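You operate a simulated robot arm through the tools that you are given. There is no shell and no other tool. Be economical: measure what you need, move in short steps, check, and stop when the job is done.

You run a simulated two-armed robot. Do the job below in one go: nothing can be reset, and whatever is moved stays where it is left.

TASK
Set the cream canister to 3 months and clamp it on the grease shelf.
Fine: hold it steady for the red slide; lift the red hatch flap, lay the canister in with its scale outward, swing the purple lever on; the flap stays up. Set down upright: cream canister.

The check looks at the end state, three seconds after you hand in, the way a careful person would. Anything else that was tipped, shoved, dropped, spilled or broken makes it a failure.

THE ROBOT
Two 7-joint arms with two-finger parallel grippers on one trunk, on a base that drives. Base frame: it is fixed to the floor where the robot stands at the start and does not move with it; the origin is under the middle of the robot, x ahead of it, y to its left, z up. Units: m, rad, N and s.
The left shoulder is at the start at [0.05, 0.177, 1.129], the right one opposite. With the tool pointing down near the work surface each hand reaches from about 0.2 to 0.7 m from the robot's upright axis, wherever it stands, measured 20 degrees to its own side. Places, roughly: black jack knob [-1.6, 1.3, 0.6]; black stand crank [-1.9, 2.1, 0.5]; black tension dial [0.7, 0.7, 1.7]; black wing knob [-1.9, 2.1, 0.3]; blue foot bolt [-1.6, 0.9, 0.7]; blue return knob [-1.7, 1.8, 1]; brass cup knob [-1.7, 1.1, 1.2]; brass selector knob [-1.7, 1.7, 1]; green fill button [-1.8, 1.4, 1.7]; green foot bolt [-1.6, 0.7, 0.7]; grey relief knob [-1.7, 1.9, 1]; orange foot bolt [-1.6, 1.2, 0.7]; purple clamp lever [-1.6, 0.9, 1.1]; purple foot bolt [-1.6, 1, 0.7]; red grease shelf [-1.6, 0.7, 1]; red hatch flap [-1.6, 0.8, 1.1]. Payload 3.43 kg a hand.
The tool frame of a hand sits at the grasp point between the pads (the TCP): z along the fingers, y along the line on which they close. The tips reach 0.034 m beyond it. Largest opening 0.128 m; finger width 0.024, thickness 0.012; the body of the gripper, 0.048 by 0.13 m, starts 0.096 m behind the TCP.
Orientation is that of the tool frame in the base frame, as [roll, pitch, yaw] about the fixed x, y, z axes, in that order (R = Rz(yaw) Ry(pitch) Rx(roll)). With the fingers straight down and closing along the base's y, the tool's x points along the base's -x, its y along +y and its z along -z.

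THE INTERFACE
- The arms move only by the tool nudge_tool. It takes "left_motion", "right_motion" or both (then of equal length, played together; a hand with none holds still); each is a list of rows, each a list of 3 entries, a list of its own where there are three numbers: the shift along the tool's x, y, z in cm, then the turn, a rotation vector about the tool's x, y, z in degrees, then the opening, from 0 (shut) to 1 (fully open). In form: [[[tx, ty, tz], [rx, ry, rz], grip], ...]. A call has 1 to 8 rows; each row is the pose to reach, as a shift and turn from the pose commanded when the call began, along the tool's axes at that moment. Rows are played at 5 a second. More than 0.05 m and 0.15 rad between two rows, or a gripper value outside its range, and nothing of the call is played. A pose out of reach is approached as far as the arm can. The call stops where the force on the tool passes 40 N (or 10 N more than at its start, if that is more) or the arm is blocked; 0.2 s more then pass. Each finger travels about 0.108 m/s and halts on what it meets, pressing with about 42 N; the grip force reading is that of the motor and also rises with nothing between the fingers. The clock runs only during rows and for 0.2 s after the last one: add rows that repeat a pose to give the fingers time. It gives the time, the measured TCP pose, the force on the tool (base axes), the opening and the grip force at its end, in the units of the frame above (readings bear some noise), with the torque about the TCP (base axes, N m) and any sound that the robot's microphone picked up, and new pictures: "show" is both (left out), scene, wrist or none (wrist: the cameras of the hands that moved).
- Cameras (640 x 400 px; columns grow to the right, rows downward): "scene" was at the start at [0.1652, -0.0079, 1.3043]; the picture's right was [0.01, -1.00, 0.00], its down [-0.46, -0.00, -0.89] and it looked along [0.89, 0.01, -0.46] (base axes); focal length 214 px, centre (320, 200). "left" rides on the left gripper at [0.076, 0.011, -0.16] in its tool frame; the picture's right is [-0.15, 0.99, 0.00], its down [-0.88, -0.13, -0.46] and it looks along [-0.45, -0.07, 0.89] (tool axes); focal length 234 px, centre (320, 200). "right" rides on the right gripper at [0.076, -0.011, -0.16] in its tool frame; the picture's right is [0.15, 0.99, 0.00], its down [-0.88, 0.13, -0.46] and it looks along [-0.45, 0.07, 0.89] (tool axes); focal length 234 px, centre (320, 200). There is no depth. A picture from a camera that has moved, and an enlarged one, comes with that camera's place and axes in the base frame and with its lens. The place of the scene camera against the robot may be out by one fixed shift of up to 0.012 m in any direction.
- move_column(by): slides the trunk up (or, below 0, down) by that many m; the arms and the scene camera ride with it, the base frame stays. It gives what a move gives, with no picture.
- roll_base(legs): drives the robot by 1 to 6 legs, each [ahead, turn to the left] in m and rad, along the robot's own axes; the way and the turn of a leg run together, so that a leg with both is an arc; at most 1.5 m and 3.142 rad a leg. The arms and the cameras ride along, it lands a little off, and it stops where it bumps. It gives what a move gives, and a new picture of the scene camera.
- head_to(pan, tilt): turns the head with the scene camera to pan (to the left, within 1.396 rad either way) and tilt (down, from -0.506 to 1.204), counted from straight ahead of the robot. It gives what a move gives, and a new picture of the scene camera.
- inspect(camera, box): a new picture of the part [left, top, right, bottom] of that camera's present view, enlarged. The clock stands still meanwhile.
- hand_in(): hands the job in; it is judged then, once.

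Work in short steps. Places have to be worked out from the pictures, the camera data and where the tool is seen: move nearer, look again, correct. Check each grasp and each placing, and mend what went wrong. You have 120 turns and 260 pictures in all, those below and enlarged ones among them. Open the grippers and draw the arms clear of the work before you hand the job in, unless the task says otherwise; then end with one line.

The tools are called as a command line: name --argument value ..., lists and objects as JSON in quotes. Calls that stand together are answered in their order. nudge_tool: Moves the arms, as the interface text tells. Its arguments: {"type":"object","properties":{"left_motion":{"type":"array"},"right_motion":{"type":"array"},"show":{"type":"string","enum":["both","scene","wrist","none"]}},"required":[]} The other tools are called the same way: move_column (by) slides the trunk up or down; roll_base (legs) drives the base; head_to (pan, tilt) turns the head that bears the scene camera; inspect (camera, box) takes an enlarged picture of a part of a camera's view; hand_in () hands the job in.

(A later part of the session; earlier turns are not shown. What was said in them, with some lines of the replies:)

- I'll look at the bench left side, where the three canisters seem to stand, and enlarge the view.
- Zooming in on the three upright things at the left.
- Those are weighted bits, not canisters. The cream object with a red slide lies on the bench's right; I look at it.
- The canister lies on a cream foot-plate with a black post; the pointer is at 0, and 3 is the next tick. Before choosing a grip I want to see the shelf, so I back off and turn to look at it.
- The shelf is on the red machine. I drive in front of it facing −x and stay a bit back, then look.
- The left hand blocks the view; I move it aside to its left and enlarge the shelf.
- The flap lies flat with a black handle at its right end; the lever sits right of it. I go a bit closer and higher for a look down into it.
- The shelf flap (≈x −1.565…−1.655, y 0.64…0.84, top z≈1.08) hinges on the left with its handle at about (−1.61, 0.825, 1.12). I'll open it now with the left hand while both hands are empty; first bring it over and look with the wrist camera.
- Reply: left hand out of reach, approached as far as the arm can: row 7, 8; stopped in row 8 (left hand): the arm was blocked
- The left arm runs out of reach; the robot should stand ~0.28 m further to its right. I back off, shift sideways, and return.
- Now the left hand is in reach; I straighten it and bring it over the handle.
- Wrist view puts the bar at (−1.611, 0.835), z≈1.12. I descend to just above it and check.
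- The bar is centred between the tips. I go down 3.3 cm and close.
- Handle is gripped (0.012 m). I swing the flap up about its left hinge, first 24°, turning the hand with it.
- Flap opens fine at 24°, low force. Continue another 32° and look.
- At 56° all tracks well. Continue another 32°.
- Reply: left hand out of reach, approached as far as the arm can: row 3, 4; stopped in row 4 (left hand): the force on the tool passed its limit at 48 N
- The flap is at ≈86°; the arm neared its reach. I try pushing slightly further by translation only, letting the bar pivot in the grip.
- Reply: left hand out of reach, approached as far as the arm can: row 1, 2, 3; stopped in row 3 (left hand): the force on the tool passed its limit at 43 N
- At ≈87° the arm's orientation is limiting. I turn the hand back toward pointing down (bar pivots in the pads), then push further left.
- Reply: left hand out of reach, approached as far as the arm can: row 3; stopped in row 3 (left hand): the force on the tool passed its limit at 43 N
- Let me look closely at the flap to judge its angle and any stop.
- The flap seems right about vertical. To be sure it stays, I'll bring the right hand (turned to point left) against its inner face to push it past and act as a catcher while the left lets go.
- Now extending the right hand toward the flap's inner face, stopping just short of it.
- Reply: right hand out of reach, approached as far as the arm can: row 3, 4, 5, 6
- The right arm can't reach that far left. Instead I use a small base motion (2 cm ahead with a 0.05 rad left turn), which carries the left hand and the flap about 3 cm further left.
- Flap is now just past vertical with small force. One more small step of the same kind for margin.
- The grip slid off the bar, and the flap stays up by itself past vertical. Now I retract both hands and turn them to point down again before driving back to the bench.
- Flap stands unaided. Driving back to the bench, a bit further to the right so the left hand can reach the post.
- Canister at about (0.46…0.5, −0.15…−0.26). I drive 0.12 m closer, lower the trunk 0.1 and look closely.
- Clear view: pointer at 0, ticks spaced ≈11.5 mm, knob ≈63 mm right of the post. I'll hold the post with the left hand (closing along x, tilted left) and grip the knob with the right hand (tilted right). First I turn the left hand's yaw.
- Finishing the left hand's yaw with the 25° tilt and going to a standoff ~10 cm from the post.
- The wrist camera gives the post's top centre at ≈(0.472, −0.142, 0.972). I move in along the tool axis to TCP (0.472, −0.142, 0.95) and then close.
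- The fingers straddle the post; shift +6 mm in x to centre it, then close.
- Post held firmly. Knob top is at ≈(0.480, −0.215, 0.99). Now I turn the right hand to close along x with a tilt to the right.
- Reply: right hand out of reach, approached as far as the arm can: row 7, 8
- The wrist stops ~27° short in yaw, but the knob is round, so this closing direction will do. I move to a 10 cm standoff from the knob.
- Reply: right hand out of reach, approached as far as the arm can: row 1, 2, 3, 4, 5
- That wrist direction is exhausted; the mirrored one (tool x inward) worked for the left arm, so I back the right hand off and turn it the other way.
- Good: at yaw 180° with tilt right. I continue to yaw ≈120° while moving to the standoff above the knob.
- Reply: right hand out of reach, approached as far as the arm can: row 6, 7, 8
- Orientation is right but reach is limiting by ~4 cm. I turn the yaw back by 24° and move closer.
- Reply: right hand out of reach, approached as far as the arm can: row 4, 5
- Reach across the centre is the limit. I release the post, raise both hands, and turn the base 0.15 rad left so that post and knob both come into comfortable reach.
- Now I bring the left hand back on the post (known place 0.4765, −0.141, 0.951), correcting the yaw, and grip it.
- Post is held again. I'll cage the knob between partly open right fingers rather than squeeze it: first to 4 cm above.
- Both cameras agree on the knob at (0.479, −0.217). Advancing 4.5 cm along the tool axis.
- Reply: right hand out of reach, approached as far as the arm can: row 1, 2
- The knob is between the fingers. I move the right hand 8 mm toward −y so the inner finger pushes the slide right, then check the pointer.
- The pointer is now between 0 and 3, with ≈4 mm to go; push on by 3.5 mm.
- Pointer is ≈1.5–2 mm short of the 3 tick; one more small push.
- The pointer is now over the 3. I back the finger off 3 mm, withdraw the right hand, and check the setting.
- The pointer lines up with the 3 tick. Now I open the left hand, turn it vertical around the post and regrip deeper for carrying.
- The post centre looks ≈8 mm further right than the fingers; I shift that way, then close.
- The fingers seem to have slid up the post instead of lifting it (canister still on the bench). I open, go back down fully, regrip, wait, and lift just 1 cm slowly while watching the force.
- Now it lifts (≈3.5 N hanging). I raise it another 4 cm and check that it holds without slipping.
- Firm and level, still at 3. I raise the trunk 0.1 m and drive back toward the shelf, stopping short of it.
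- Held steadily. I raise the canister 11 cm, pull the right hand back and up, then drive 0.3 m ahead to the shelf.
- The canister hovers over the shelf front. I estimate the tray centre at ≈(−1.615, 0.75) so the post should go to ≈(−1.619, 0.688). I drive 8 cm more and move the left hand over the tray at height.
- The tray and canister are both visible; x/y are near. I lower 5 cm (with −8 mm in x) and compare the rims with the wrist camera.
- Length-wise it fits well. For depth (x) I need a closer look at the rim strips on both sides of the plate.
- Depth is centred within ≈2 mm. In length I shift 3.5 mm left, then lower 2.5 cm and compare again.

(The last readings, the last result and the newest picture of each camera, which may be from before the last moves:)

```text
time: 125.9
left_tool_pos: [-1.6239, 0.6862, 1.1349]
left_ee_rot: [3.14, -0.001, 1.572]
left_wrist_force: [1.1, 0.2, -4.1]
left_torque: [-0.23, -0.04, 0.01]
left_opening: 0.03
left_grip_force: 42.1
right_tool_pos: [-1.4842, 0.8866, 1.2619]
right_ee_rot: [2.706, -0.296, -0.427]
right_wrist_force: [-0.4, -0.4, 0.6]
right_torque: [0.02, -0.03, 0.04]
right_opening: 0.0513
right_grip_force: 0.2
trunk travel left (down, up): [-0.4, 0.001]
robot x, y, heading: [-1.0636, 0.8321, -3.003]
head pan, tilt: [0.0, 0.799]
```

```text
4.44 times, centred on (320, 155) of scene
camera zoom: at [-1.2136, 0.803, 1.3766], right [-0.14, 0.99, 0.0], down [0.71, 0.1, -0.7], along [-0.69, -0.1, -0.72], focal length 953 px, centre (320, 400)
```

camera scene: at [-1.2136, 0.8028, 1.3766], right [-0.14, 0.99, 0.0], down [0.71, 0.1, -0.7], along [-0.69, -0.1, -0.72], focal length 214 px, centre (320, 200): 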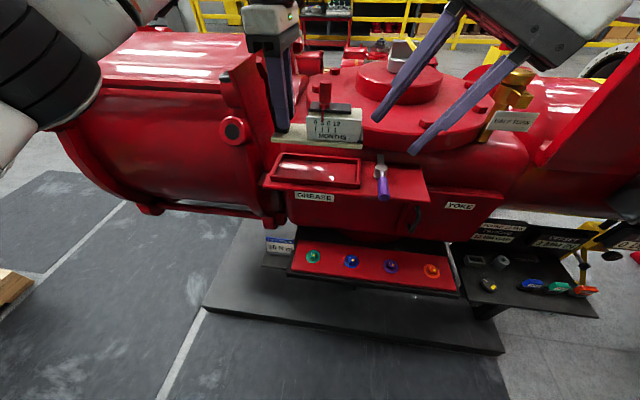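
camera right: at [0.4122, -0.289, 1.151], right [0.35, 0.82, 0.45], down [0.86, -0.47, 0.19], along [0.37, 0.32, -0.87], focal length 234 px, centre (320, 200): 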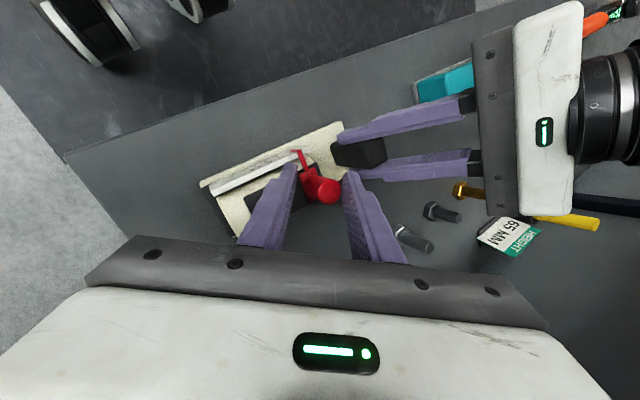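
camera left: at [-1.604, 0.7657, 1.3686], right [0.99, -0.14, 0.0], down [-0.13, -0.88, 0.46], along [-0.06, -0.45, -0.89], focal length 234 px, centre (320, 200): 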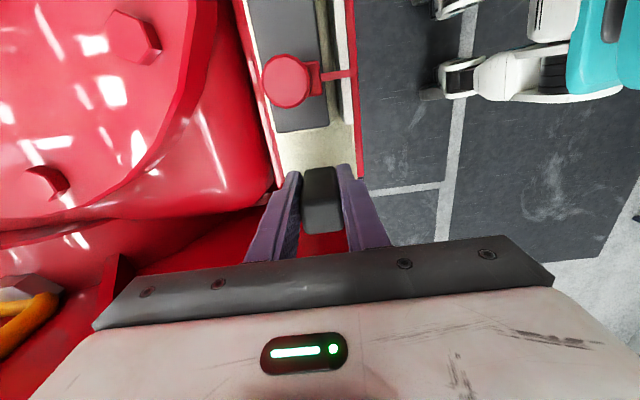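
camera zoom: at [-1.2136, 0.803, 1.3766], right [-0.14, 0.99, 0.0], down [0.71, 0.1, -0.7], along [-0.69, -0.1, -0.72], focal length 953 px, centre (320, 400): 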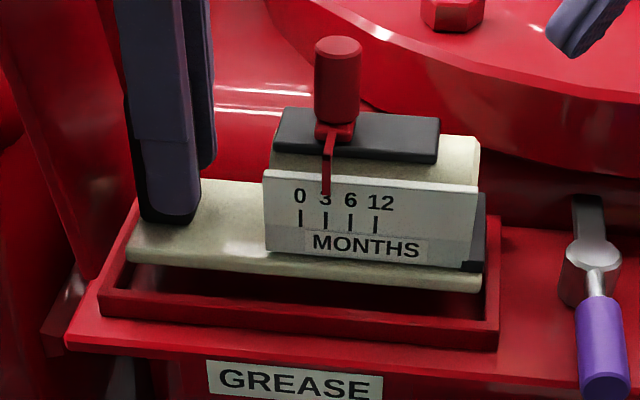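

Centred on all sides now. Lower gently until contact.

nudge_tool --left_motion '[[[-0.1, 0, 0.5], [0, 0, 0], 0], [[-0.1, 0, 1.0], [0, 0, 0], 0], [[-0.1, 0, 1.5], [0, 0, 0], 0]]' --show "none"

inspect --camera "scene" --box '[260, 110, 380, 200]'

```text
time: 126.7
left_tool_pos: [-1.6243, 0.6858, 1.1186]
left_ee_rot: [3.14, 0.0, 1.572]
left_wrist_force: [0.4, 0.3, -3.9]
left_torque: [-0.28, -0.06, 0.01]
left_opening: 0.0294
left_grip_force: 41.9
right_tool_pos: [-1.4848, 0.8864, 1.2613]
right_ee_rot: [2.704, -0.299, -0.427]
right_wrist_force: [-0.2, 0.1, 0.6]
right_torque: [0.0, 0.0, 0.0]
right_opening: 0.0513
right_grip_force: 0.0
trunk travel left (down, up): [-0.4, 0.001]
robot x, y, heading: [-1.0658, 0.8326, -3.009]
head pan, tilt: [0.0, 0.799]
```

```text
4.44 times, centred on (320, 155) of scene
camera zoom: at [-1.2136, 0.803, 1.3766], right [-0.14, 0.99, 0.0], down [0.71, 0.1, -0.7], along [-0.69, -0.1, -0.72], focal length 953 px, centre (320, 400)
```

zoom: 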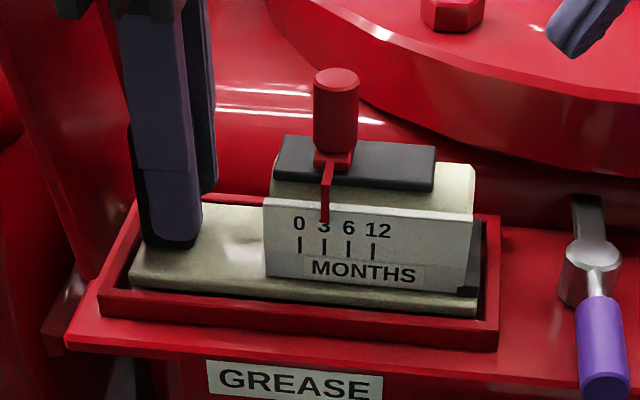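

It's entering the tray with clearance all round. Lower on in small steps until the weight is taken.

nudge_tool --left_motion '[[[0, 0, 0.4], [0, 0, 0], 0], [[0, 0, 0.8], [0, 0, 0], 0], [[0, 0, 1.1], [0, 0, 0], 0]]' --show "none"

inspect --camera "scene" --box '[260, 110, 380, 200]'

```text
time: 127.5
left_tool_pos: [-1.6231, 0.6848, 1.1115]
left_ee_rot: [-3.139, -0.003, 1.574]
left_wrist_force: [-0.6, -2.6, 5.9]
left_torque: [1.12, -0.28, -0.01]
left_opening: 0.0296
left_grip_force: 41.6
right_tool_pos: [-1.4842, 0.8875, 1.2614]
right_ee_rot: [2.704, -0.295, -0.424]
right_wrist_force: [0.3, -0.1, -0.4]
right_torque: [0.01, -0.04, -0.02]
right_opening: 0.0512
right_grip_force: 0.1
trunk travel left (down, up): [-0.4, 0.001]
robot x, y, heading: [-1.0662, 0.8302, -3.01]
head pan, tilt: [0.0, 0.799]
```

```text
4.44 times, centred on (320, 155) of scene
camera zoom: at [-1.2127, 0.8027, 1.3769], right [-0.14, 0.99, 0.0], down [0.71, 0.1, -0.7], along [-0.69, -0.1, -0.72], focal length 953 px, centre (320, 400)
```

zoom: 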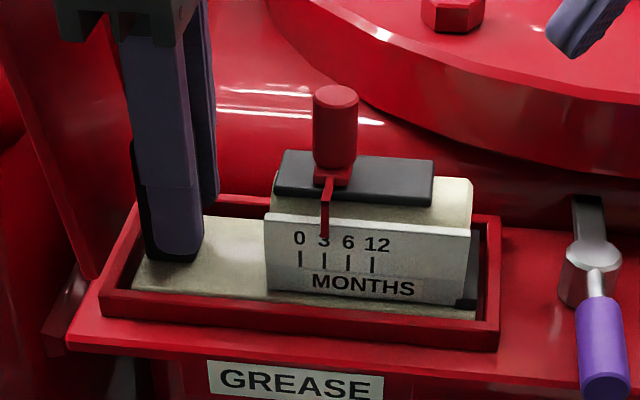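

It rests in the tray (upward reaction). I release the post and lift the left hand straight up.

nudge_tool --left_motion '[[[0, 0, -0.3], [0, 0, 0], 0.25], [[0, 0, -0.3], [0, 0, 0], 0.42], [[0, 0, -0.3], [0, 0, 0], 0.42], [[0, 0, -4], [0, 0, 0], 0.42], [[0, 0, -8], [0, 0, 0], 0.42], [[0, 0, -12], [0, 0, 0], 0.42], [[0, 4, -14], [0, 0, 0], 0.42], [[0, 8, -14], [0, 0, 0], 0.42]]' --show "both"

inspect --camera "scene" --box '[240, 90, 400, 210]'

```text
time: 129.3
left_tool_pos: [-1.5414, 0.6858, 1.2506]
left_ee_rot: [3.139, 0.0, 1.575]
left_wrist_force: [0.5, 0.7, 0.6]
left_torque: [-0.02, 0.0, 0.03]
left_opening: 0.0537
left_grip_force: 0.1
right_tool_pos: [-1.4842, 0.8866, 1.2608]
right_ee_rot: [2.705, -0.294, -0.427]
right_wrist_force: [0.0, 0.0, -0.3]
right_torque: [0.01, -0.02, 0.0]
right_opening: 0.0513
right_grip_force: 0.0
trunk travel left (down, up): [-0.4, 0.001]
robot x, y, heading: [-1.0679, 0.8361, -3.003]
head pan, tilt: [0.0, 0.799]
camera scene: at [-1.2127, 0.8031, 1.3767], right [-0.14, 0.99, 0.0], down [0.71, 0.1, -0.7], along [-0.69, -0.1, -0.72], focal length 214 px, centre (320, 200)
camera left: at [-1.5313, 0.763, 1.41], right [0.99, -0.14, 0.0], down [-0.13, -0.88, 0.46], along [-0.06, -0.45, -0.89], focal length 234 px, centre (320, 200)
```

scene: 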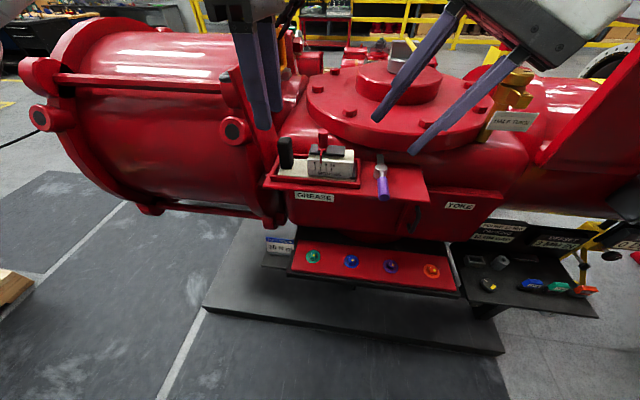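
left: 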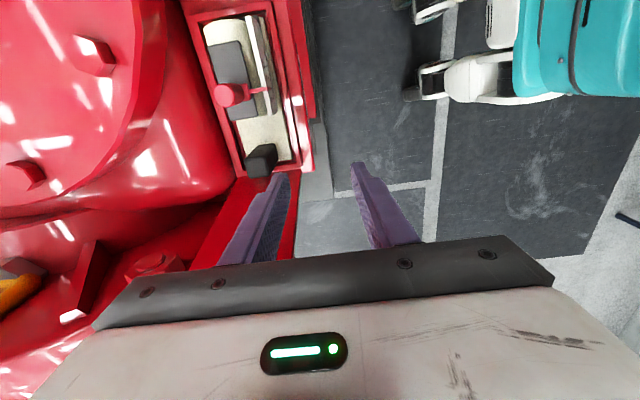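

```text
3.33 times, centred on (320, 150) of scene
camera zoom: at [-1.2127, 0.8031, 1.3767], right [-0.14, 0.99, 0.0], down [0.71, 0.1, -0.7], along [-0.69, -0.1, -0.72], focal length 715 px, centre (320, 367)
```

zoom: 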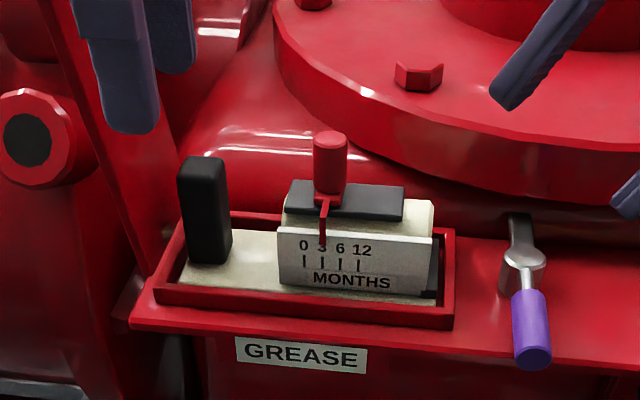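

The canister is seated, upright, scale outward, pointer at 3. Now I pull the left hand out of the way and bring the right hand, pointing down and closed, to the left side of the purple lever handle, still above it.

nudge_tool --left_motion '[[[0, 4, 0], [0, 0, 0], 0.42], [[0, 8, 0], [0, 0, 0], 0.42], [[-4, 10, 0], [0, 0, 0], 0.42], [[-8, 10, 0], [0, 0, 0], 0.42], [[-12, 10, 0], [0, 0, 0], 0.42], [[-12, 10, 0], [0, 0, 0], 0.42]]' --right_motion '[[[0, 0, 0], [5.6, -2.2, -5.5], 0.2], [[0, 0, 0], [11.2, -4.5, -11], 0], [[-1.5, 0.6, 1.5], [16.9, -6.7, -16.6], 0], [[-3, 1.2, 3], [22.5, -9, -22.1], 0], [[-4.5, 1.8, 4.5], [28.1, -11.2, -27.6], 0], [[-6.1, 2.4, 6.1], [28.1, -11.2, -27.6], 0]]' --show "both"

inspect --camera "right" --box '[220, 50, 440, 220]'

inspect --camera "scene" --box '[260, 80, 460, 220]'

```text
time: 130.7
left_tool_pos: [-1.4413, 0.566, 1.2499]
left_ee_rot: [3.141, 0.002, 1.572]
left_wrist_force: [1.8, -0.3, 0.0]
left_torque: [0.01, 0.03, 0.02]
left_opening: 0.0538
left_grip_force: 0.1
right_tool_pos: [-1.5322, 0.9218, 1.2202]
right_ee_rot: [3.1, -0.014, -0.039]
right_wrist_force: [-0.2, 0.0, 0.8]
right_torque: [0.01, 0.02, -0.01]
right_opening: 0.0
right_grip_force: 32.5
right hand out of reach, approached as far as the arm can: row 4, 5, 6
trunk travel left (down, up): [-0.4, 0.001]
robot x, y, heading: [-1.0668, 0.8324, -3.007]
head pan, tilt: [0.0, 0.799]
camera scene: at [-1.2125, 0.8039, 1.3768], right [-0.14, 0.99, 0.0], down [0.71, 0.1, -0.7], along [-0.69, -0.1, -0.72], focal length 214 px, centre (320, 200)
camera right: at [-1.4579, 0.9378, 1.3803], right [0.11, -0.99, 0.04], down [-0.89, -0.08, 0.45], along [-0.44, -0.09, -0.89], focal length 234 px, centre (320, 200)
camera left: at [-1.4312, 0.643, 1.41], right [0.99, -0.14, 0.0], down [-0.13, -0.88, 0.46], along [-0.07, -0.45, -0.89], focal length 234 px, centre (320, 200)
```

scene: 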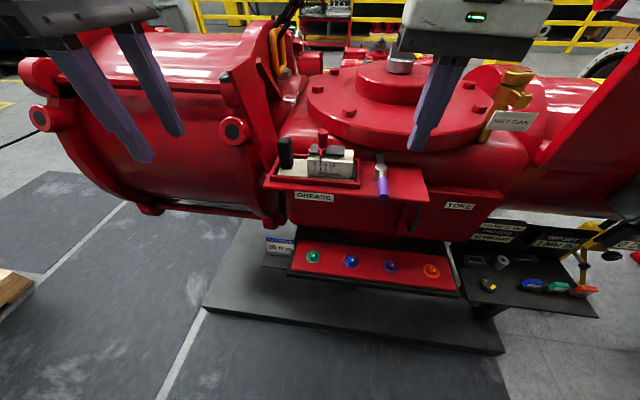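
right: 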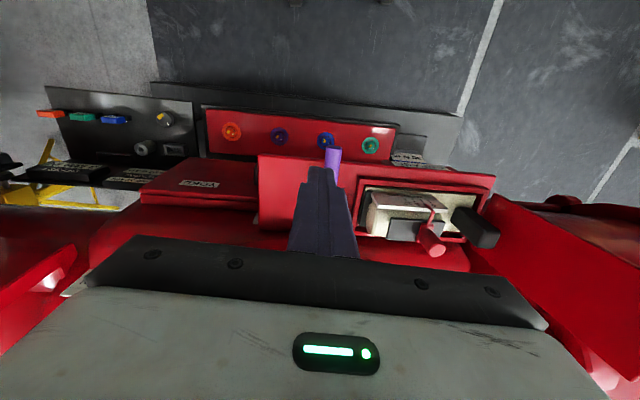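
left: 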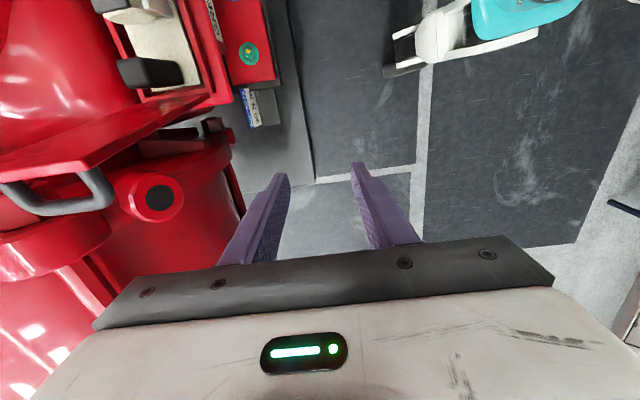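

```text
2.35 times, centred on (330, 135) of right
camera zoom: at [-1.4579, 0.9378, 1.3803], right [0.11, -0.99, 0.04], down [-0.89, -0.08, 0.45], along [-0.44, -0.09, -0.89], focal length 551 px, centre (296, 353)
```

zoom: 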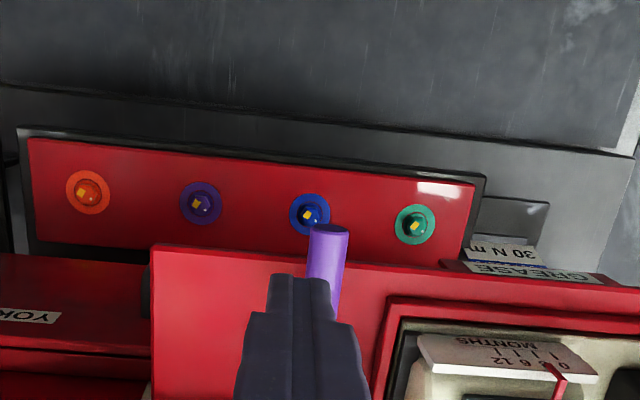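

```text
2.86 times, centred on (360, 150) of scene
camera zoom: at [-1.2125, 0.8039, 1.3768], right [-0.14, 0.99, 0.0], down [0.71, 0.1, -0.7], along [-0.69, -0.1, -0.72], focal length 613 px, centre (206, 343)
```

zoom: 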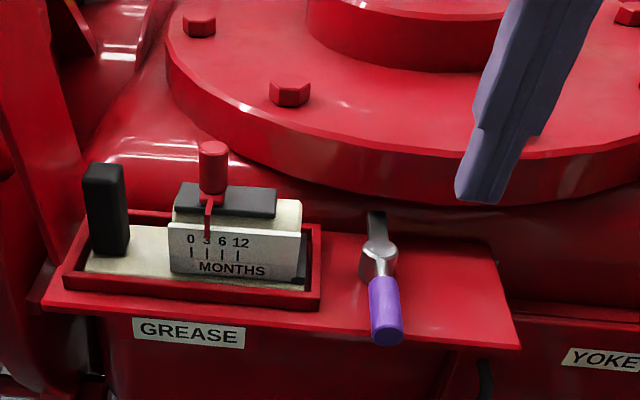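

The right arm is again short across the centre. Both hands are free now, so I turn the base 0.2 rad left, which carries the right hand leftward (well above the canister).

roll_base --legs '[[0, 0.2]]'

inspect --camera "right" --box '[180, 50, 460, 230]'

```text
time: 131.9
left_tool_pos: [-1.3812, 0.4941, 1.2496]
left_ee_rot: [3.14, 0.0, 1.777]
left_wrist_force: [0.6, -0.2, 1.0]
left_torque: [0.02, 0.01, -0.04]
left_opening: 0.0539
left_grip_force: 0.0
right_tool_pos: [-1.5397, 0.8251, 1.2193]
right_ee_rot: [3.101, -0.014, 0.164]
right_wrist_force: [-0.7, 0.1, 0.1]
right_torque: [0.01, 0.01, 0.0]
right_opening: 0.0001
right_grip_force: 33.1
trunk travel left (down, up): [-0.4, 0.001]
robot x, y, heading: [-1.072, 0.8298, -2.796]
head pan, tilt: [0.0, 0.799]
camera scene: at [-1.2058, 0.773, 1.3766], right [-0.33, 0.94, 0.0], down [0.68, 0.24, -0.7], along [-0.66, -0.23, -0.72], focal length 214 px, centre (320, 200)
```

scene: 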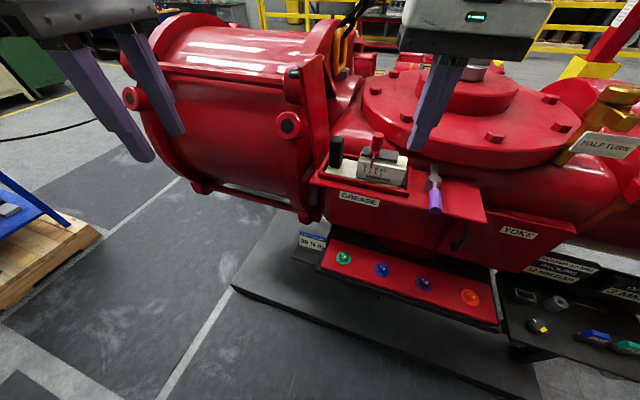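

```text
2.22 times, centred on (320, 140) of right
camera zoom: at [-1.4711, 0.8555, 1.3803], right [0.3, -0.95, 0.04], down [-0.86, -0.25, 0.45], along [-0.41, -0.17, -0.89], focal length 520 px, centre (320, 333)
```

zoom: 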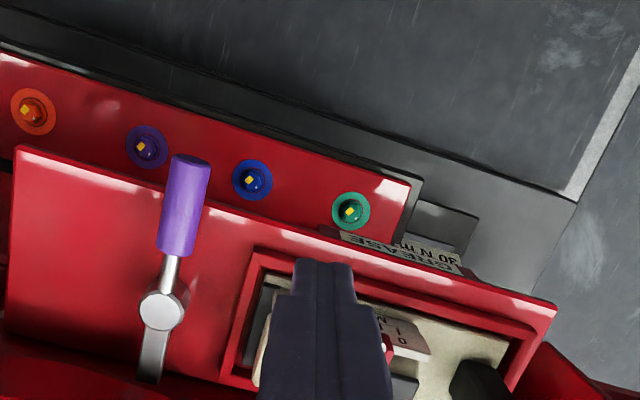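

Lever pivot ≈(−1.608, 0.891), handle along +x from −1.567 to −1.52 at y 0.891. I lower the closed right fingers beside it (left side).

nudge_tool --right_motion '[[[0, -3.6, 1], [0, 0, 0], 0], [[0, -3.6, 5], [0, 0, 0], 0], [[0, -3.6, 9.3], [0, 0, 0], 0]]' --show "none"

inspect --camera "right" --box '[180, 50, 460, 230]'

inspect --camera "scene" --box '[330, 100, 490, 230]'

```text
time: 132.7
left_tool_pos: [-1.382, 0.4969, 1.2498]
left_ee_rot: [3.139, 0.0, 1.776]
left_wrist_force: [-0.5, 0.6, -0.2]
left_torque: [-0.04, -0.05, -0.01]
left_opening: 0.0538
left_grip_force: 0.0
right_tool_pos: [-1.5446, 0.857, 1.1251]
right_ee_rot: [3.1, -0.016, 0.162]
right_wrist_force: [-0.6, 0.6, 0.3]
right_torque: [-0.01, -0.01, -0.01]
right_opening: 0.0
right_grip_force: 32.9
trunk travel left (down, up): [-0.4, 0.001]
robot x, y, heading: [-1.0694, 0.8326, -2.801]
head pan, tilt: [0.0, 0.799]
```

```text
2.22 times, centred on (320, 140) of right
camera zoom: at [-1.4751, 0.8879, 1.2851], right [0.3, -0.95, 0.05], down [-0.86, -0.25, 0.45], along [-0.41, -0.18, -0.89], focal length 520 px, centre (320, 333)
```

zoom: 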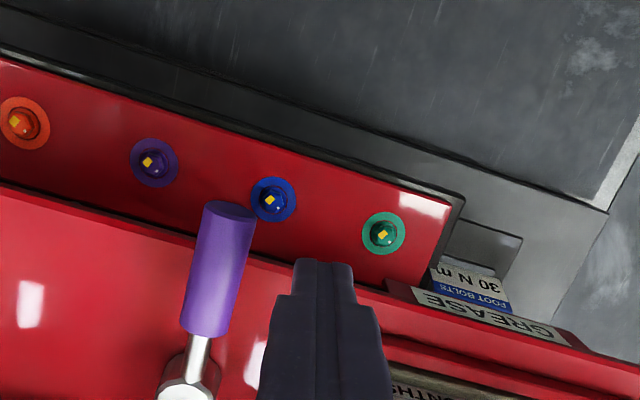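

```text
3.08 times, centred on (410, 165) of scene
camera zoom: at [-1.2062, 0.774, 1.3767], right [-0.33, 0.94, 0.0], down [0.68, 0.24, -0.7], along [-0.66, -0.23, -0.72], focal length 660 px, centre (43, 308)
```

zoom: 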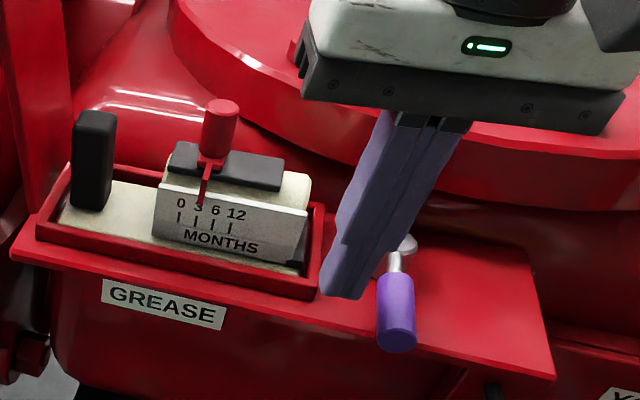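

The handle actually lies lower (z≈1.08). I lower 2.3 cm more and push it to the right along its arc, first to about 45°.

nudge_tool --right_motion '[[[0, 0, 1.2], [0, 0, 0], 0], [[0, 0, 2.3], [0, 0, 0], 0], [[-0.8, -1.35, 2.3], [0, 0, 0], 0], [[-0.16, -2.96, 2.3], [0, 0, 0], 0], [[0.12, -4.64, 2.3], [0, 0, 0], 0], [[-0.1, -6.4, 2.3], [0, 0, 0], 0]]' --show "none"

inspect --camera "scene" --box '[330, 100, 490, 230]'

inspect --camera "right" --box '[180, 50, 460, 230]'

```text
time: 134.1
left_tool_pos: [-1.3823, 0.4959, 1.2488]
left_ee_rot: [3.141, 0.0, 1.776]
left_wrist_force: [-0.5, 0.5, -0.3]
left_torque: [0.0, 0.02, -0.01]
left_opening: 0.0539
left_grip_force: 0.1
right_tool_pos: [-1.5554, 0.9184, 1.0994]
right_ee_rot: [3.1, -0.017, 0.165]
right_wrist_force: [0.0, -1.7, 2.1]
right_torque: [-0.06, 0.03, 0.03]
right_opening: 0.0002
right_grip_force: 32.8
trunk travel left (down, up): [-0.4, 0.001]
robot x, y, heading: [-1.0668, 0.8342, -2.803]
head pan, tilt: [0.0, 0.799]
```

```text
3.08 times, centred on (410, 165) of scene
camera zoom: at [-1.2058, 0.7735, 1.3767], right [-0.33, 0.94, 0.0], down [0.68, 0.24, -0.7], along [-0.66, -0.23, -0.72], focal length 660 px, centre (43, 308)
```

zoom: 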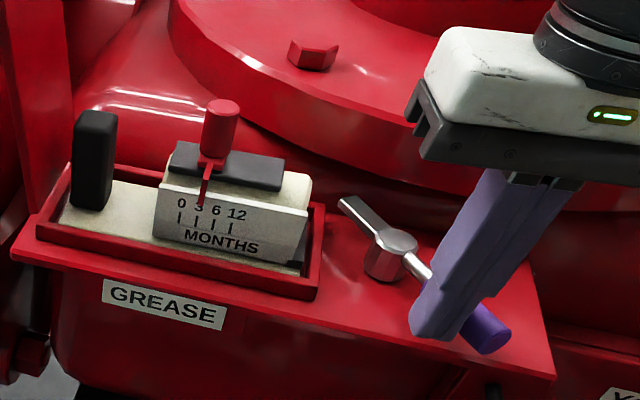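

```text
2.22 times, centred on (320, 140) of right
camera zoom: at [-1.4856, 0.9492, 1.2599], right [0.31, -0.95, 0.04], down [-0.86, -0.25, 0.45], along [-0.41, -0.17, -0.89], focal length 520 px, centre (320, 333)
```

zoom: 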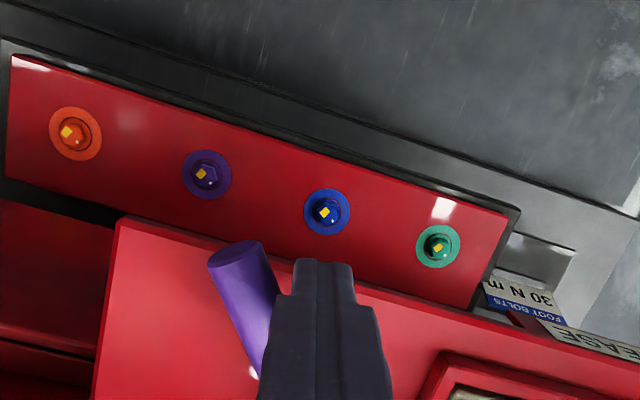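

The lever turns freely and its clamp finger swings toward the canister. Continue the arc to ≈90°.

nudge_tool --right_motion '[[[-0.68, -1.79, 0], [0, 0, 0], 0], [[-1.76, -3.19, 0], [0, 0, 0], 0], [[-3.11, -4.22, 0], [0, 0, 0], 0]]' --show "none"

inspect --camera "scene" --box '[330, 100, 490, 230]'

```text
time: 134.9
left_tool_pos: [-1.3814, 0.4944, 1.2497]
left_ee_rot: [3.139, 0.001, 1.774]
left_wrist_force: [0.5, -0.2, 0.2]
left_torque: [-0.01, -0.02, 0.01]
left_opening: 0.0533
left_grip_force: 0.1
right_tool_pos: [-1.5912, 0.9564, 1.0975]
right_ee_rot: [3.1, -0.017, 0.163]
right_wrist_force: [2.1, -1.8, -0.2]
right_torque: [-0.05, 0.0, 0.02]
right_opening: 0.0
right_grip_force: 33.1
trunk travel left (down, up): [-0.4, 0.001]
robot x, y, heading: [-1.0677, 0.8337, -2.802]
head pan, tilt: [0.0, 0.799]
```

```text
3.08 times, centred on (410, 165) of scene
camera zoom: at [-1.2058, 0.7735, 1.3767], right [-0.33, 0.94, 0.0], down [0.68, 0.24, -0.7], along [-0.66, -0.23, -0.72], focal length 660 px, centre (43, 308)
```

zoom: 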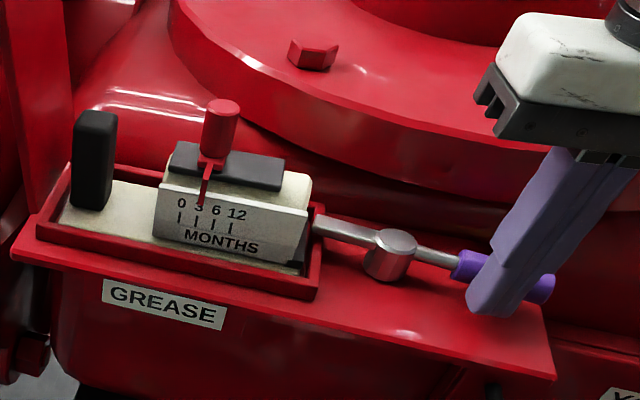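

The clamp finger is now over the canister's end. I push a little further to reach its stop.

nudge_tool --right_motion '[[[-0.9, -0.3, 0], [0, 0, 0], 0], [[-1.8, -0.5, 0], [0, 0, 0], 0]]' --show "none"

inspect --camera "scene" --box '[330, 100, 490, 230]'

```text
time: 135.5
left_tool_pos: [-1.3763, 0.4953, 1.2506]
left_ee_rot: [-3.14, -0.001, 1.776]
left_wrist_force: [-0.4, -0.5, -0.4]
left_torque: [-0.01, 0.02, 0.04]
left_opening: 0.054
left_grip_force: 0.1
right_tool_pos: [-1.6028, 0.9586, 1.0968]
right_ee_rot: [3.101, -0.027, 0.166]
right_wrist_force: [31.6, 1.3, 3.3]
right_torque: [0.24, -0.71, -0.15]
right_opening: 0.0001
right_grip_force: 32.9
trunk travel left (down, up): [-0.4, 0.001]
robot x, y, heading: [-1.068, 0.8353, -2.801]
head pan, tilt: [0.0, 0.799]
```

```text
3.08 times, centred on (410, 165) of scene
camera zoom: at [-1.2007, 0.7736, 1.3773], right [-0.33, 0.94, 0.0], down [0.67, 0.24, -0.7], along [-0.66, -0.23, -0.71], focal length 660 px, centre (43, 308)
```

zoom: 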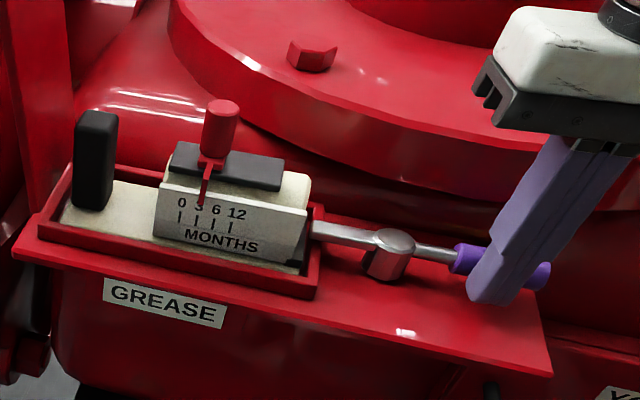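

The lever hit its stop (31 N). I back the finger off toward me and lift the right hand clear.

nudge_tool --right_motion '[[[1, 0.2, 0], [0, 0, 0], 0], [[3, 0, 0], [0, 0, 0], 0], [[4, 0, -4], [0, 0, 0], 0], [[6, -2, -8], [0, 0, 0], 0.3], [[9, -4, -12], [0, 0, 0], 0.6], [[12, -6, -12], [0, 0, 0], 0.6]]' --left_motion '[[[0, 2, 0], [0, 0, 0], 0.5], [[0, 4, 0], [0, 0, 0], 0.6], [[0, 6, 0], [0, 0, 0], 0.7], [[0, 8, 0], [0, 0, 0], 0.8], [[0, 8, 0], [0, 0, 0], 0.8], [[0, 8, 0], [0, 0, 0], 0.8]]' --show "scene"

inspect --camera "scene" --box '[290, 40, 490, 220]'

inspect --camera "scene" --box '[335, 120, 435, 200]'

```text
refused: row 5 steps farther than a row can; nothing moved
```

```text
2.22 times, centred on (390, 130) of scene
camera zoom: at [-1.2007, 0.7736, 1.3773], right [-0.33, 0.94, 0.0], down [0.67, 0.24, -0.7], along [-0.66, -0.23, -0.71], focal length 477 px, centre (164, 356)
```

zoom: 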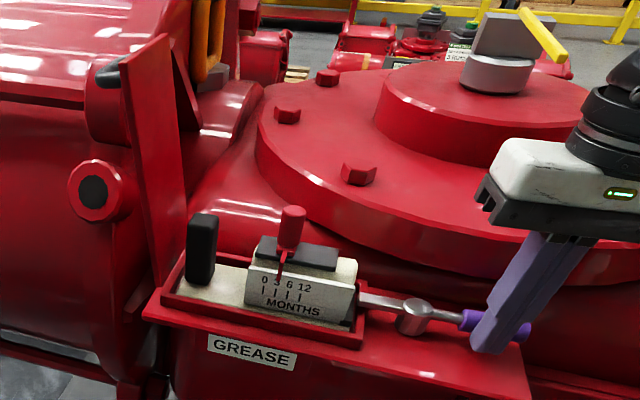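

```text
5.00 times, centred on (385, 160) of scene
camera zoom: at [-1.2007, 0.7736, 1.3773], right [-0.33, 0.94, 0.0], down [0.67, 0.24, -0.7], along [-0.66, -0.23, -0.71], focal length 1072 px, centre (-5, 400)
```

zoom: 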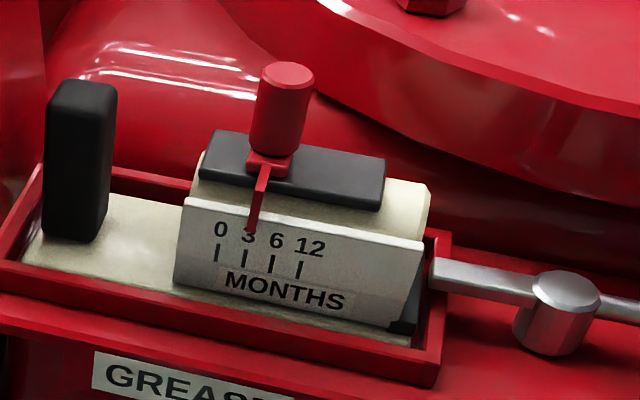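

Row steps were too big; I redo the withdrawal with smaller ones, then check where the clamp finger ended.

nudge_tool --right_motion '[[[1, 0.2, 0], [0, 0, 0], 0], [[3, 0, 0], [0, 0, 0], 0], [[4, 0, -4], [0, 0, 0], 0], [[5, 0, -8], [0, 0, 0], 0], [[6, 0, -12], [0, 0, 0], 0]]' --show "both"

inspect --camera "right" --box '[260, 60, 480, 240]'

inspect --camera "scene" --box '[385, 130, 435, 200]'

```text
time: 136.7
left_tool_pos: [-1.381, 0.4953, 1.2492]
left_ee_rot: [-3.141, 0.002, 1.777]
left_wrist_force: [-0.2, -0.2, -0.2]
left_torque: [0.0, 0.02, 0.0]
left_opening: 0.0538
left_grip_force: 0.1
right_tool_pos: [-1.5556, 0.9719, 1.2184]
right_ee_rot: [3.099, -0.016, 0.163]
right_wrist_force: [-0.3, -0.3, 0.3]
right_torque: [0.05, 0.01, -0.02]
right_opening: 0.0
right_grip_force: 33.0
trunk travel left (down, up): [-0.4, 0.001]
robot x, y, heading: [-1.0644, 0.8324, -2.801]
head pan, tilt: [0.0, 0.799]
camera scene: at [-1.2053, 0.7734, 1.3767], right [-0.33, 0.94, 0.0], down [0.68, 0.24, -0.7], along [-0.66, -0.23, -0.72], focal length 214 px, centre (320, 200)
camera right: at [-1.4857, 1.0019, 1.3786], right [0.3, -0.95, 0.04], down [-0.86, -0.25, 0.45], along [-0.41, -0.17, -0.89], focal length 234 px, centre (320, 200)
```

scene: 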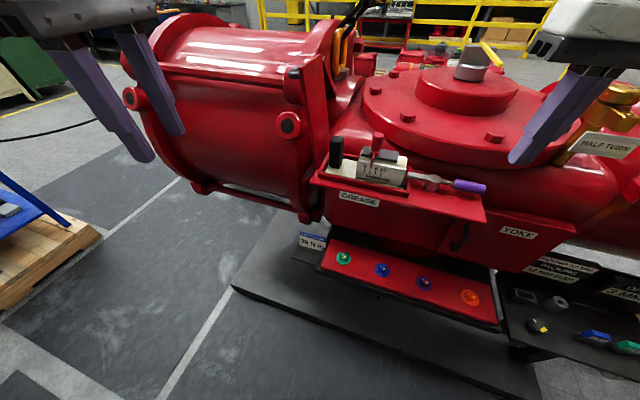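
right: 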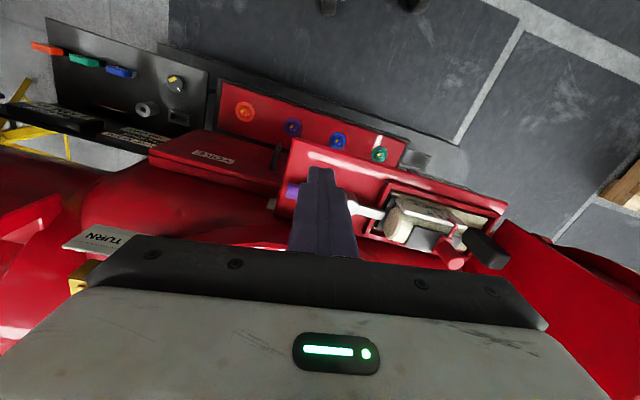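

```text
2.22 times, centred on (370, 150) of right
camera zoom: at [-1.4857, 1.0019, 1.3786], right [0.3, -0.95, 0.04], down [-0.86, -0.25, 0.45], along [-0.41, -0.17, -0.89], focal length 520 px, centre (209, 311)
```

zoom: 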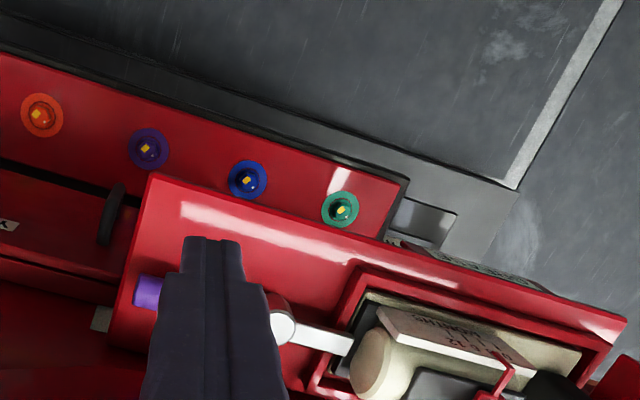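

```text
5.71 times, centred on (410, 165) of scene
camera zoom: at [-1.2053, 0.7734, 1.3767], right [-0.33, 0.94, 0.0], down [0.68, 0.24, -0.7], along [-0.66, -0.23, -0.72], focal length 1226 px, centre (-194, 400)
```

zoom: 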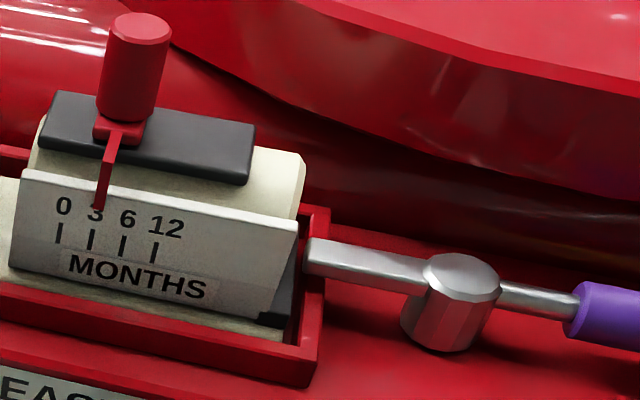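

Zooming on the finger tip against the canister's black tab from the right camera.

inspect --camera "right" --box '[345, 185, 415, 240]'

inspect --camera "scene" --box '[395, 160, 425, 185]'

```text
7.27 times, centred on (380, 212) of right
camera zoom: at [-1.4857, 1.0019, 1.3786], right [0.3, -0.95, 0.04], down [-0.86, -0.25, 0.45], along [-0.41, -0.17, -0.89], focal length 1703 px, centre (-116, 109)
```

zoom: 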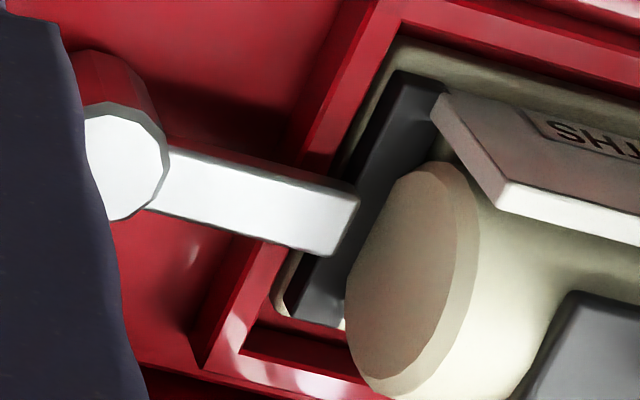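

```text
16.00 times, centred on (410, 172) of scene
camera zoom: at [-1.2053, 0.7734, 1.3767], right [-0.33, 0.94, 0.0], down [0.68, 0.24, -0.7], along [-0.66, -0.23, -0.72], focal length 3432 px, centre (-1120, 640)
```

zoom: 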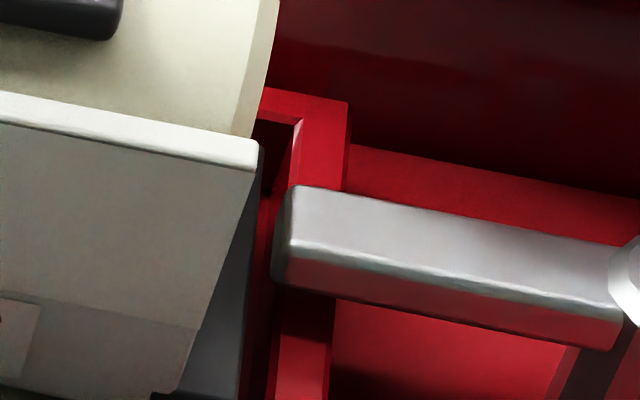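

To judge the overlap properly I want a second look from more to the left; I move the right hand (raised) to about y≈0.80.

nudge_tool --right_motion '[[[0.5, 4.3, -1.5], [0, 0, 0], 0], [[1, 8.6, -2], [0, 0, 0], 0], [[1, 12.9, -2], [0, 0, 0], 0], [[1, 17, -2], [0, 0, 0], 0]]' --show "none"

inspect --camera "right" --box '[240, 130, 340, 210]'

```text
time: 137.7
left_tool_pos: [-1.3807, 0.4964, 1.2491]
left_ee_rot: [3.14, 0.001, 1.776]
left_wrist_force: [0.3, 0.3, 0.5]
left_torque: [-0.03, 0.02, 0.01]
left_opening: 0.054
left_grip_force: 0.0
right_tool_pos: [-1.5223, 0.8284, 1.2444]
right_ee_rot: [3.096, -0.013, 0.155]
right_wrist_force: [0.4, 0.5, 1.1]
right_torque: [0.0, 0.07, -0.01]
right_opening: 0.0
right_grip_force: 32.6
right hand out of reach, approached as far as the arm can: row 4
trunk travel left (down, up): [-0.4, 0.001]
robot x, y, heading: [-1.0707, 0.8307, -2.804]
head pan, tilt: [0.0, 0.799]
```

```text
5.00 times, centred on (290, 170) of right
camera zoom: at [-1.452, 0.8597, 1.4043], right [0.3, -0.95, 0.05], down [-0.86, -0.24, 0.45], along [-0.42, -0.17, -0.89], focal length 1171 px, centre (470, 350)
```

zoom: 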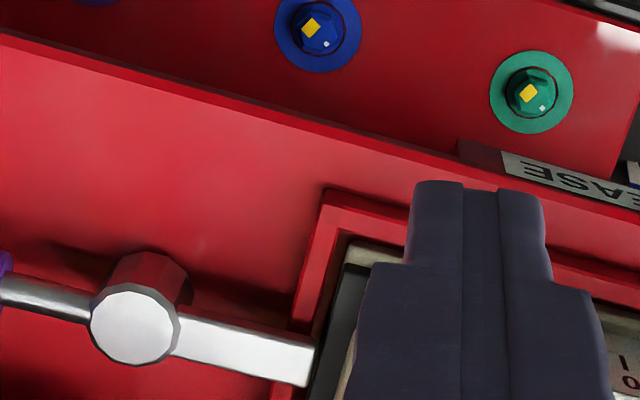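

Zooming once more on the tip in this near-overhead view.

inspect --camera "right" --box '[280, 170, 320, 210]'

```text
10.00 times, centred on (300, 190) of right
camera zoom: at [-1.452, 0.8597, 1.4043], right [0.3, -0.95, 0.05], down [-0.86, -0.24, 0.45], along [-0.42, -0.17, -0.89], focal length 2342 px, centre (520, 300)
```

zoom: 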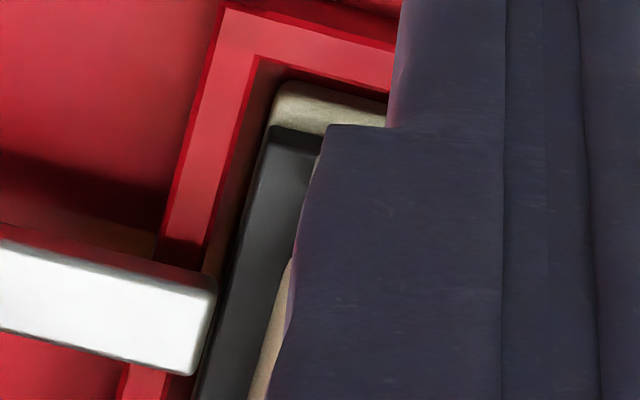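

The finger sits over the canister's end tab edge at the lever's stop, so the clamp is on. Now I withdraw the right hand, open both grippers and take a final look.

nudge_tool --right_motion '[[[3, -2, -0.5], [0, 0, 0], 0], [[6, -5, -0.5], [0, 0, 0], 0], [[9, -8, -0.5], [0, 0, 0], 0.4], [[12, -11, -0.5], [0, 0, 0], 0.8], [[15, -14, -0.5], [0, 0, 0], 1], [[17, -16, -0.5], [0, 0, 0], 1]]' --left_motion '[[[0, 2, 0], [0, 0, 0], 0.6], [[0, 4, 0], [0, 0, 0], 0.8], [[0, 6, 0], [0, 0, 0], 1], [[0, 8, 0], [0, 0, 0], 1], [[0, 8, 0], [0, 0, 0], 1], [[0, 8, 0], [0, 0, 0], 1]]' --show "scene"

inspect --camera "scene" --box '[280, 40, 500, 220]'

inspect --camera "scene" --box '[350, 130, 420, 190]'

```text
time: 139.1
left_tool_pos: [-1.3027, 0.5126, 1.2494]
left_ee_rot: [3.141, -0.001, 1.776]
left_wrist_force: [0.3, -0.2, -0.6]
left_torque: [0.01, 0.03, 0.02]
left_opening: 0.1278
left_grip_force: 0.1
right_tool_pos: [-1.3808, 1.0147, 1.2457]
right_ee_rot: [3.099, -0.014, 0.165]
right_wrist_force: [0.4, -0.4, 0.3]
right_torque: [0.01, 0.01, 0.0]
right_opening: 0.1281
right_grip_force: 0.0
trunk travel left (down, up): [-0.4, 0.001]
robot x, y, heading: [-1.0658, 0.8309, -2.804]
head pan, tilt: [0.0, 0.799]
camera scene: at [-1.2056, 0.774, 1.3768], right [-0.33, 0.94, 0.0], down [0.68, 0.24, -0.7], along [-0.66, -0.23, -0.72], focal length 214 px, centre (320, 200)
```

scene: 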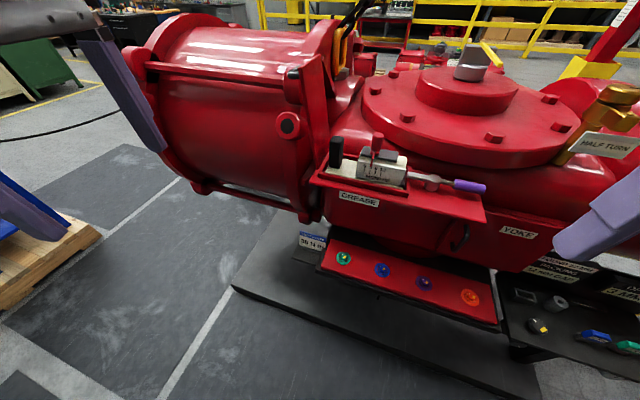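

```text
2.22 times, centred on (390, 130) of scene
camera zoom: at [-1.2056, 0.774, 1.3768], right [-0.33, 0.94, 0.0], down [0.68, 0.24, -0.7], along [-0.66, -0.23, -0.72], focal length 477 px, centre (164, 356)
```

zoom: 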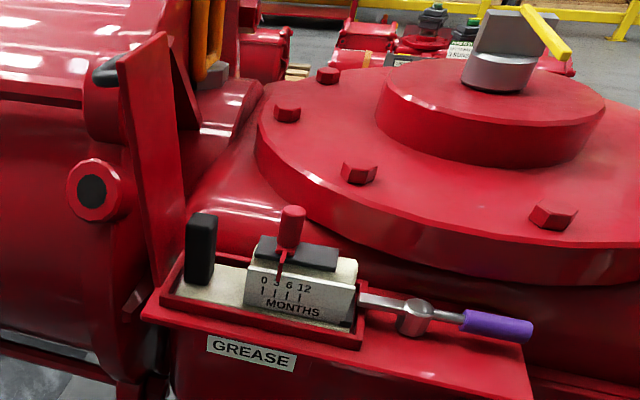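

```text
6.67 times, centred on (385, 160) of scene
camera zoom: at [-1.2056, 0.774, 1.3768], right [-0.33, 0.94, 0.0], down [0.68, 0.24, -0.7], along [-0.66, -0.23, -0.72], focal length 1430 px, centre (-113, 467)
```

zoom: 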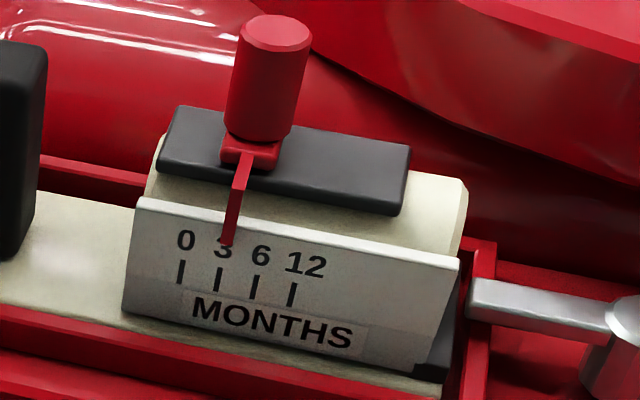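

The flap stays up on its own. The canister sits upright in the tray with its scale outward, the pointer is on 3 and the lever is on. Both grippers are open and clear, so I hand in.

hand_in

```text
The job is handed in.
```

The cream canister is set to 3 months and sits upright in the grease shelf tray with its scale outward; the purple lever is swung to its stop and the hatch flap is up. The lever's clamp finger only just reaches the edge of the canister's black end tab, with no clear overlap.
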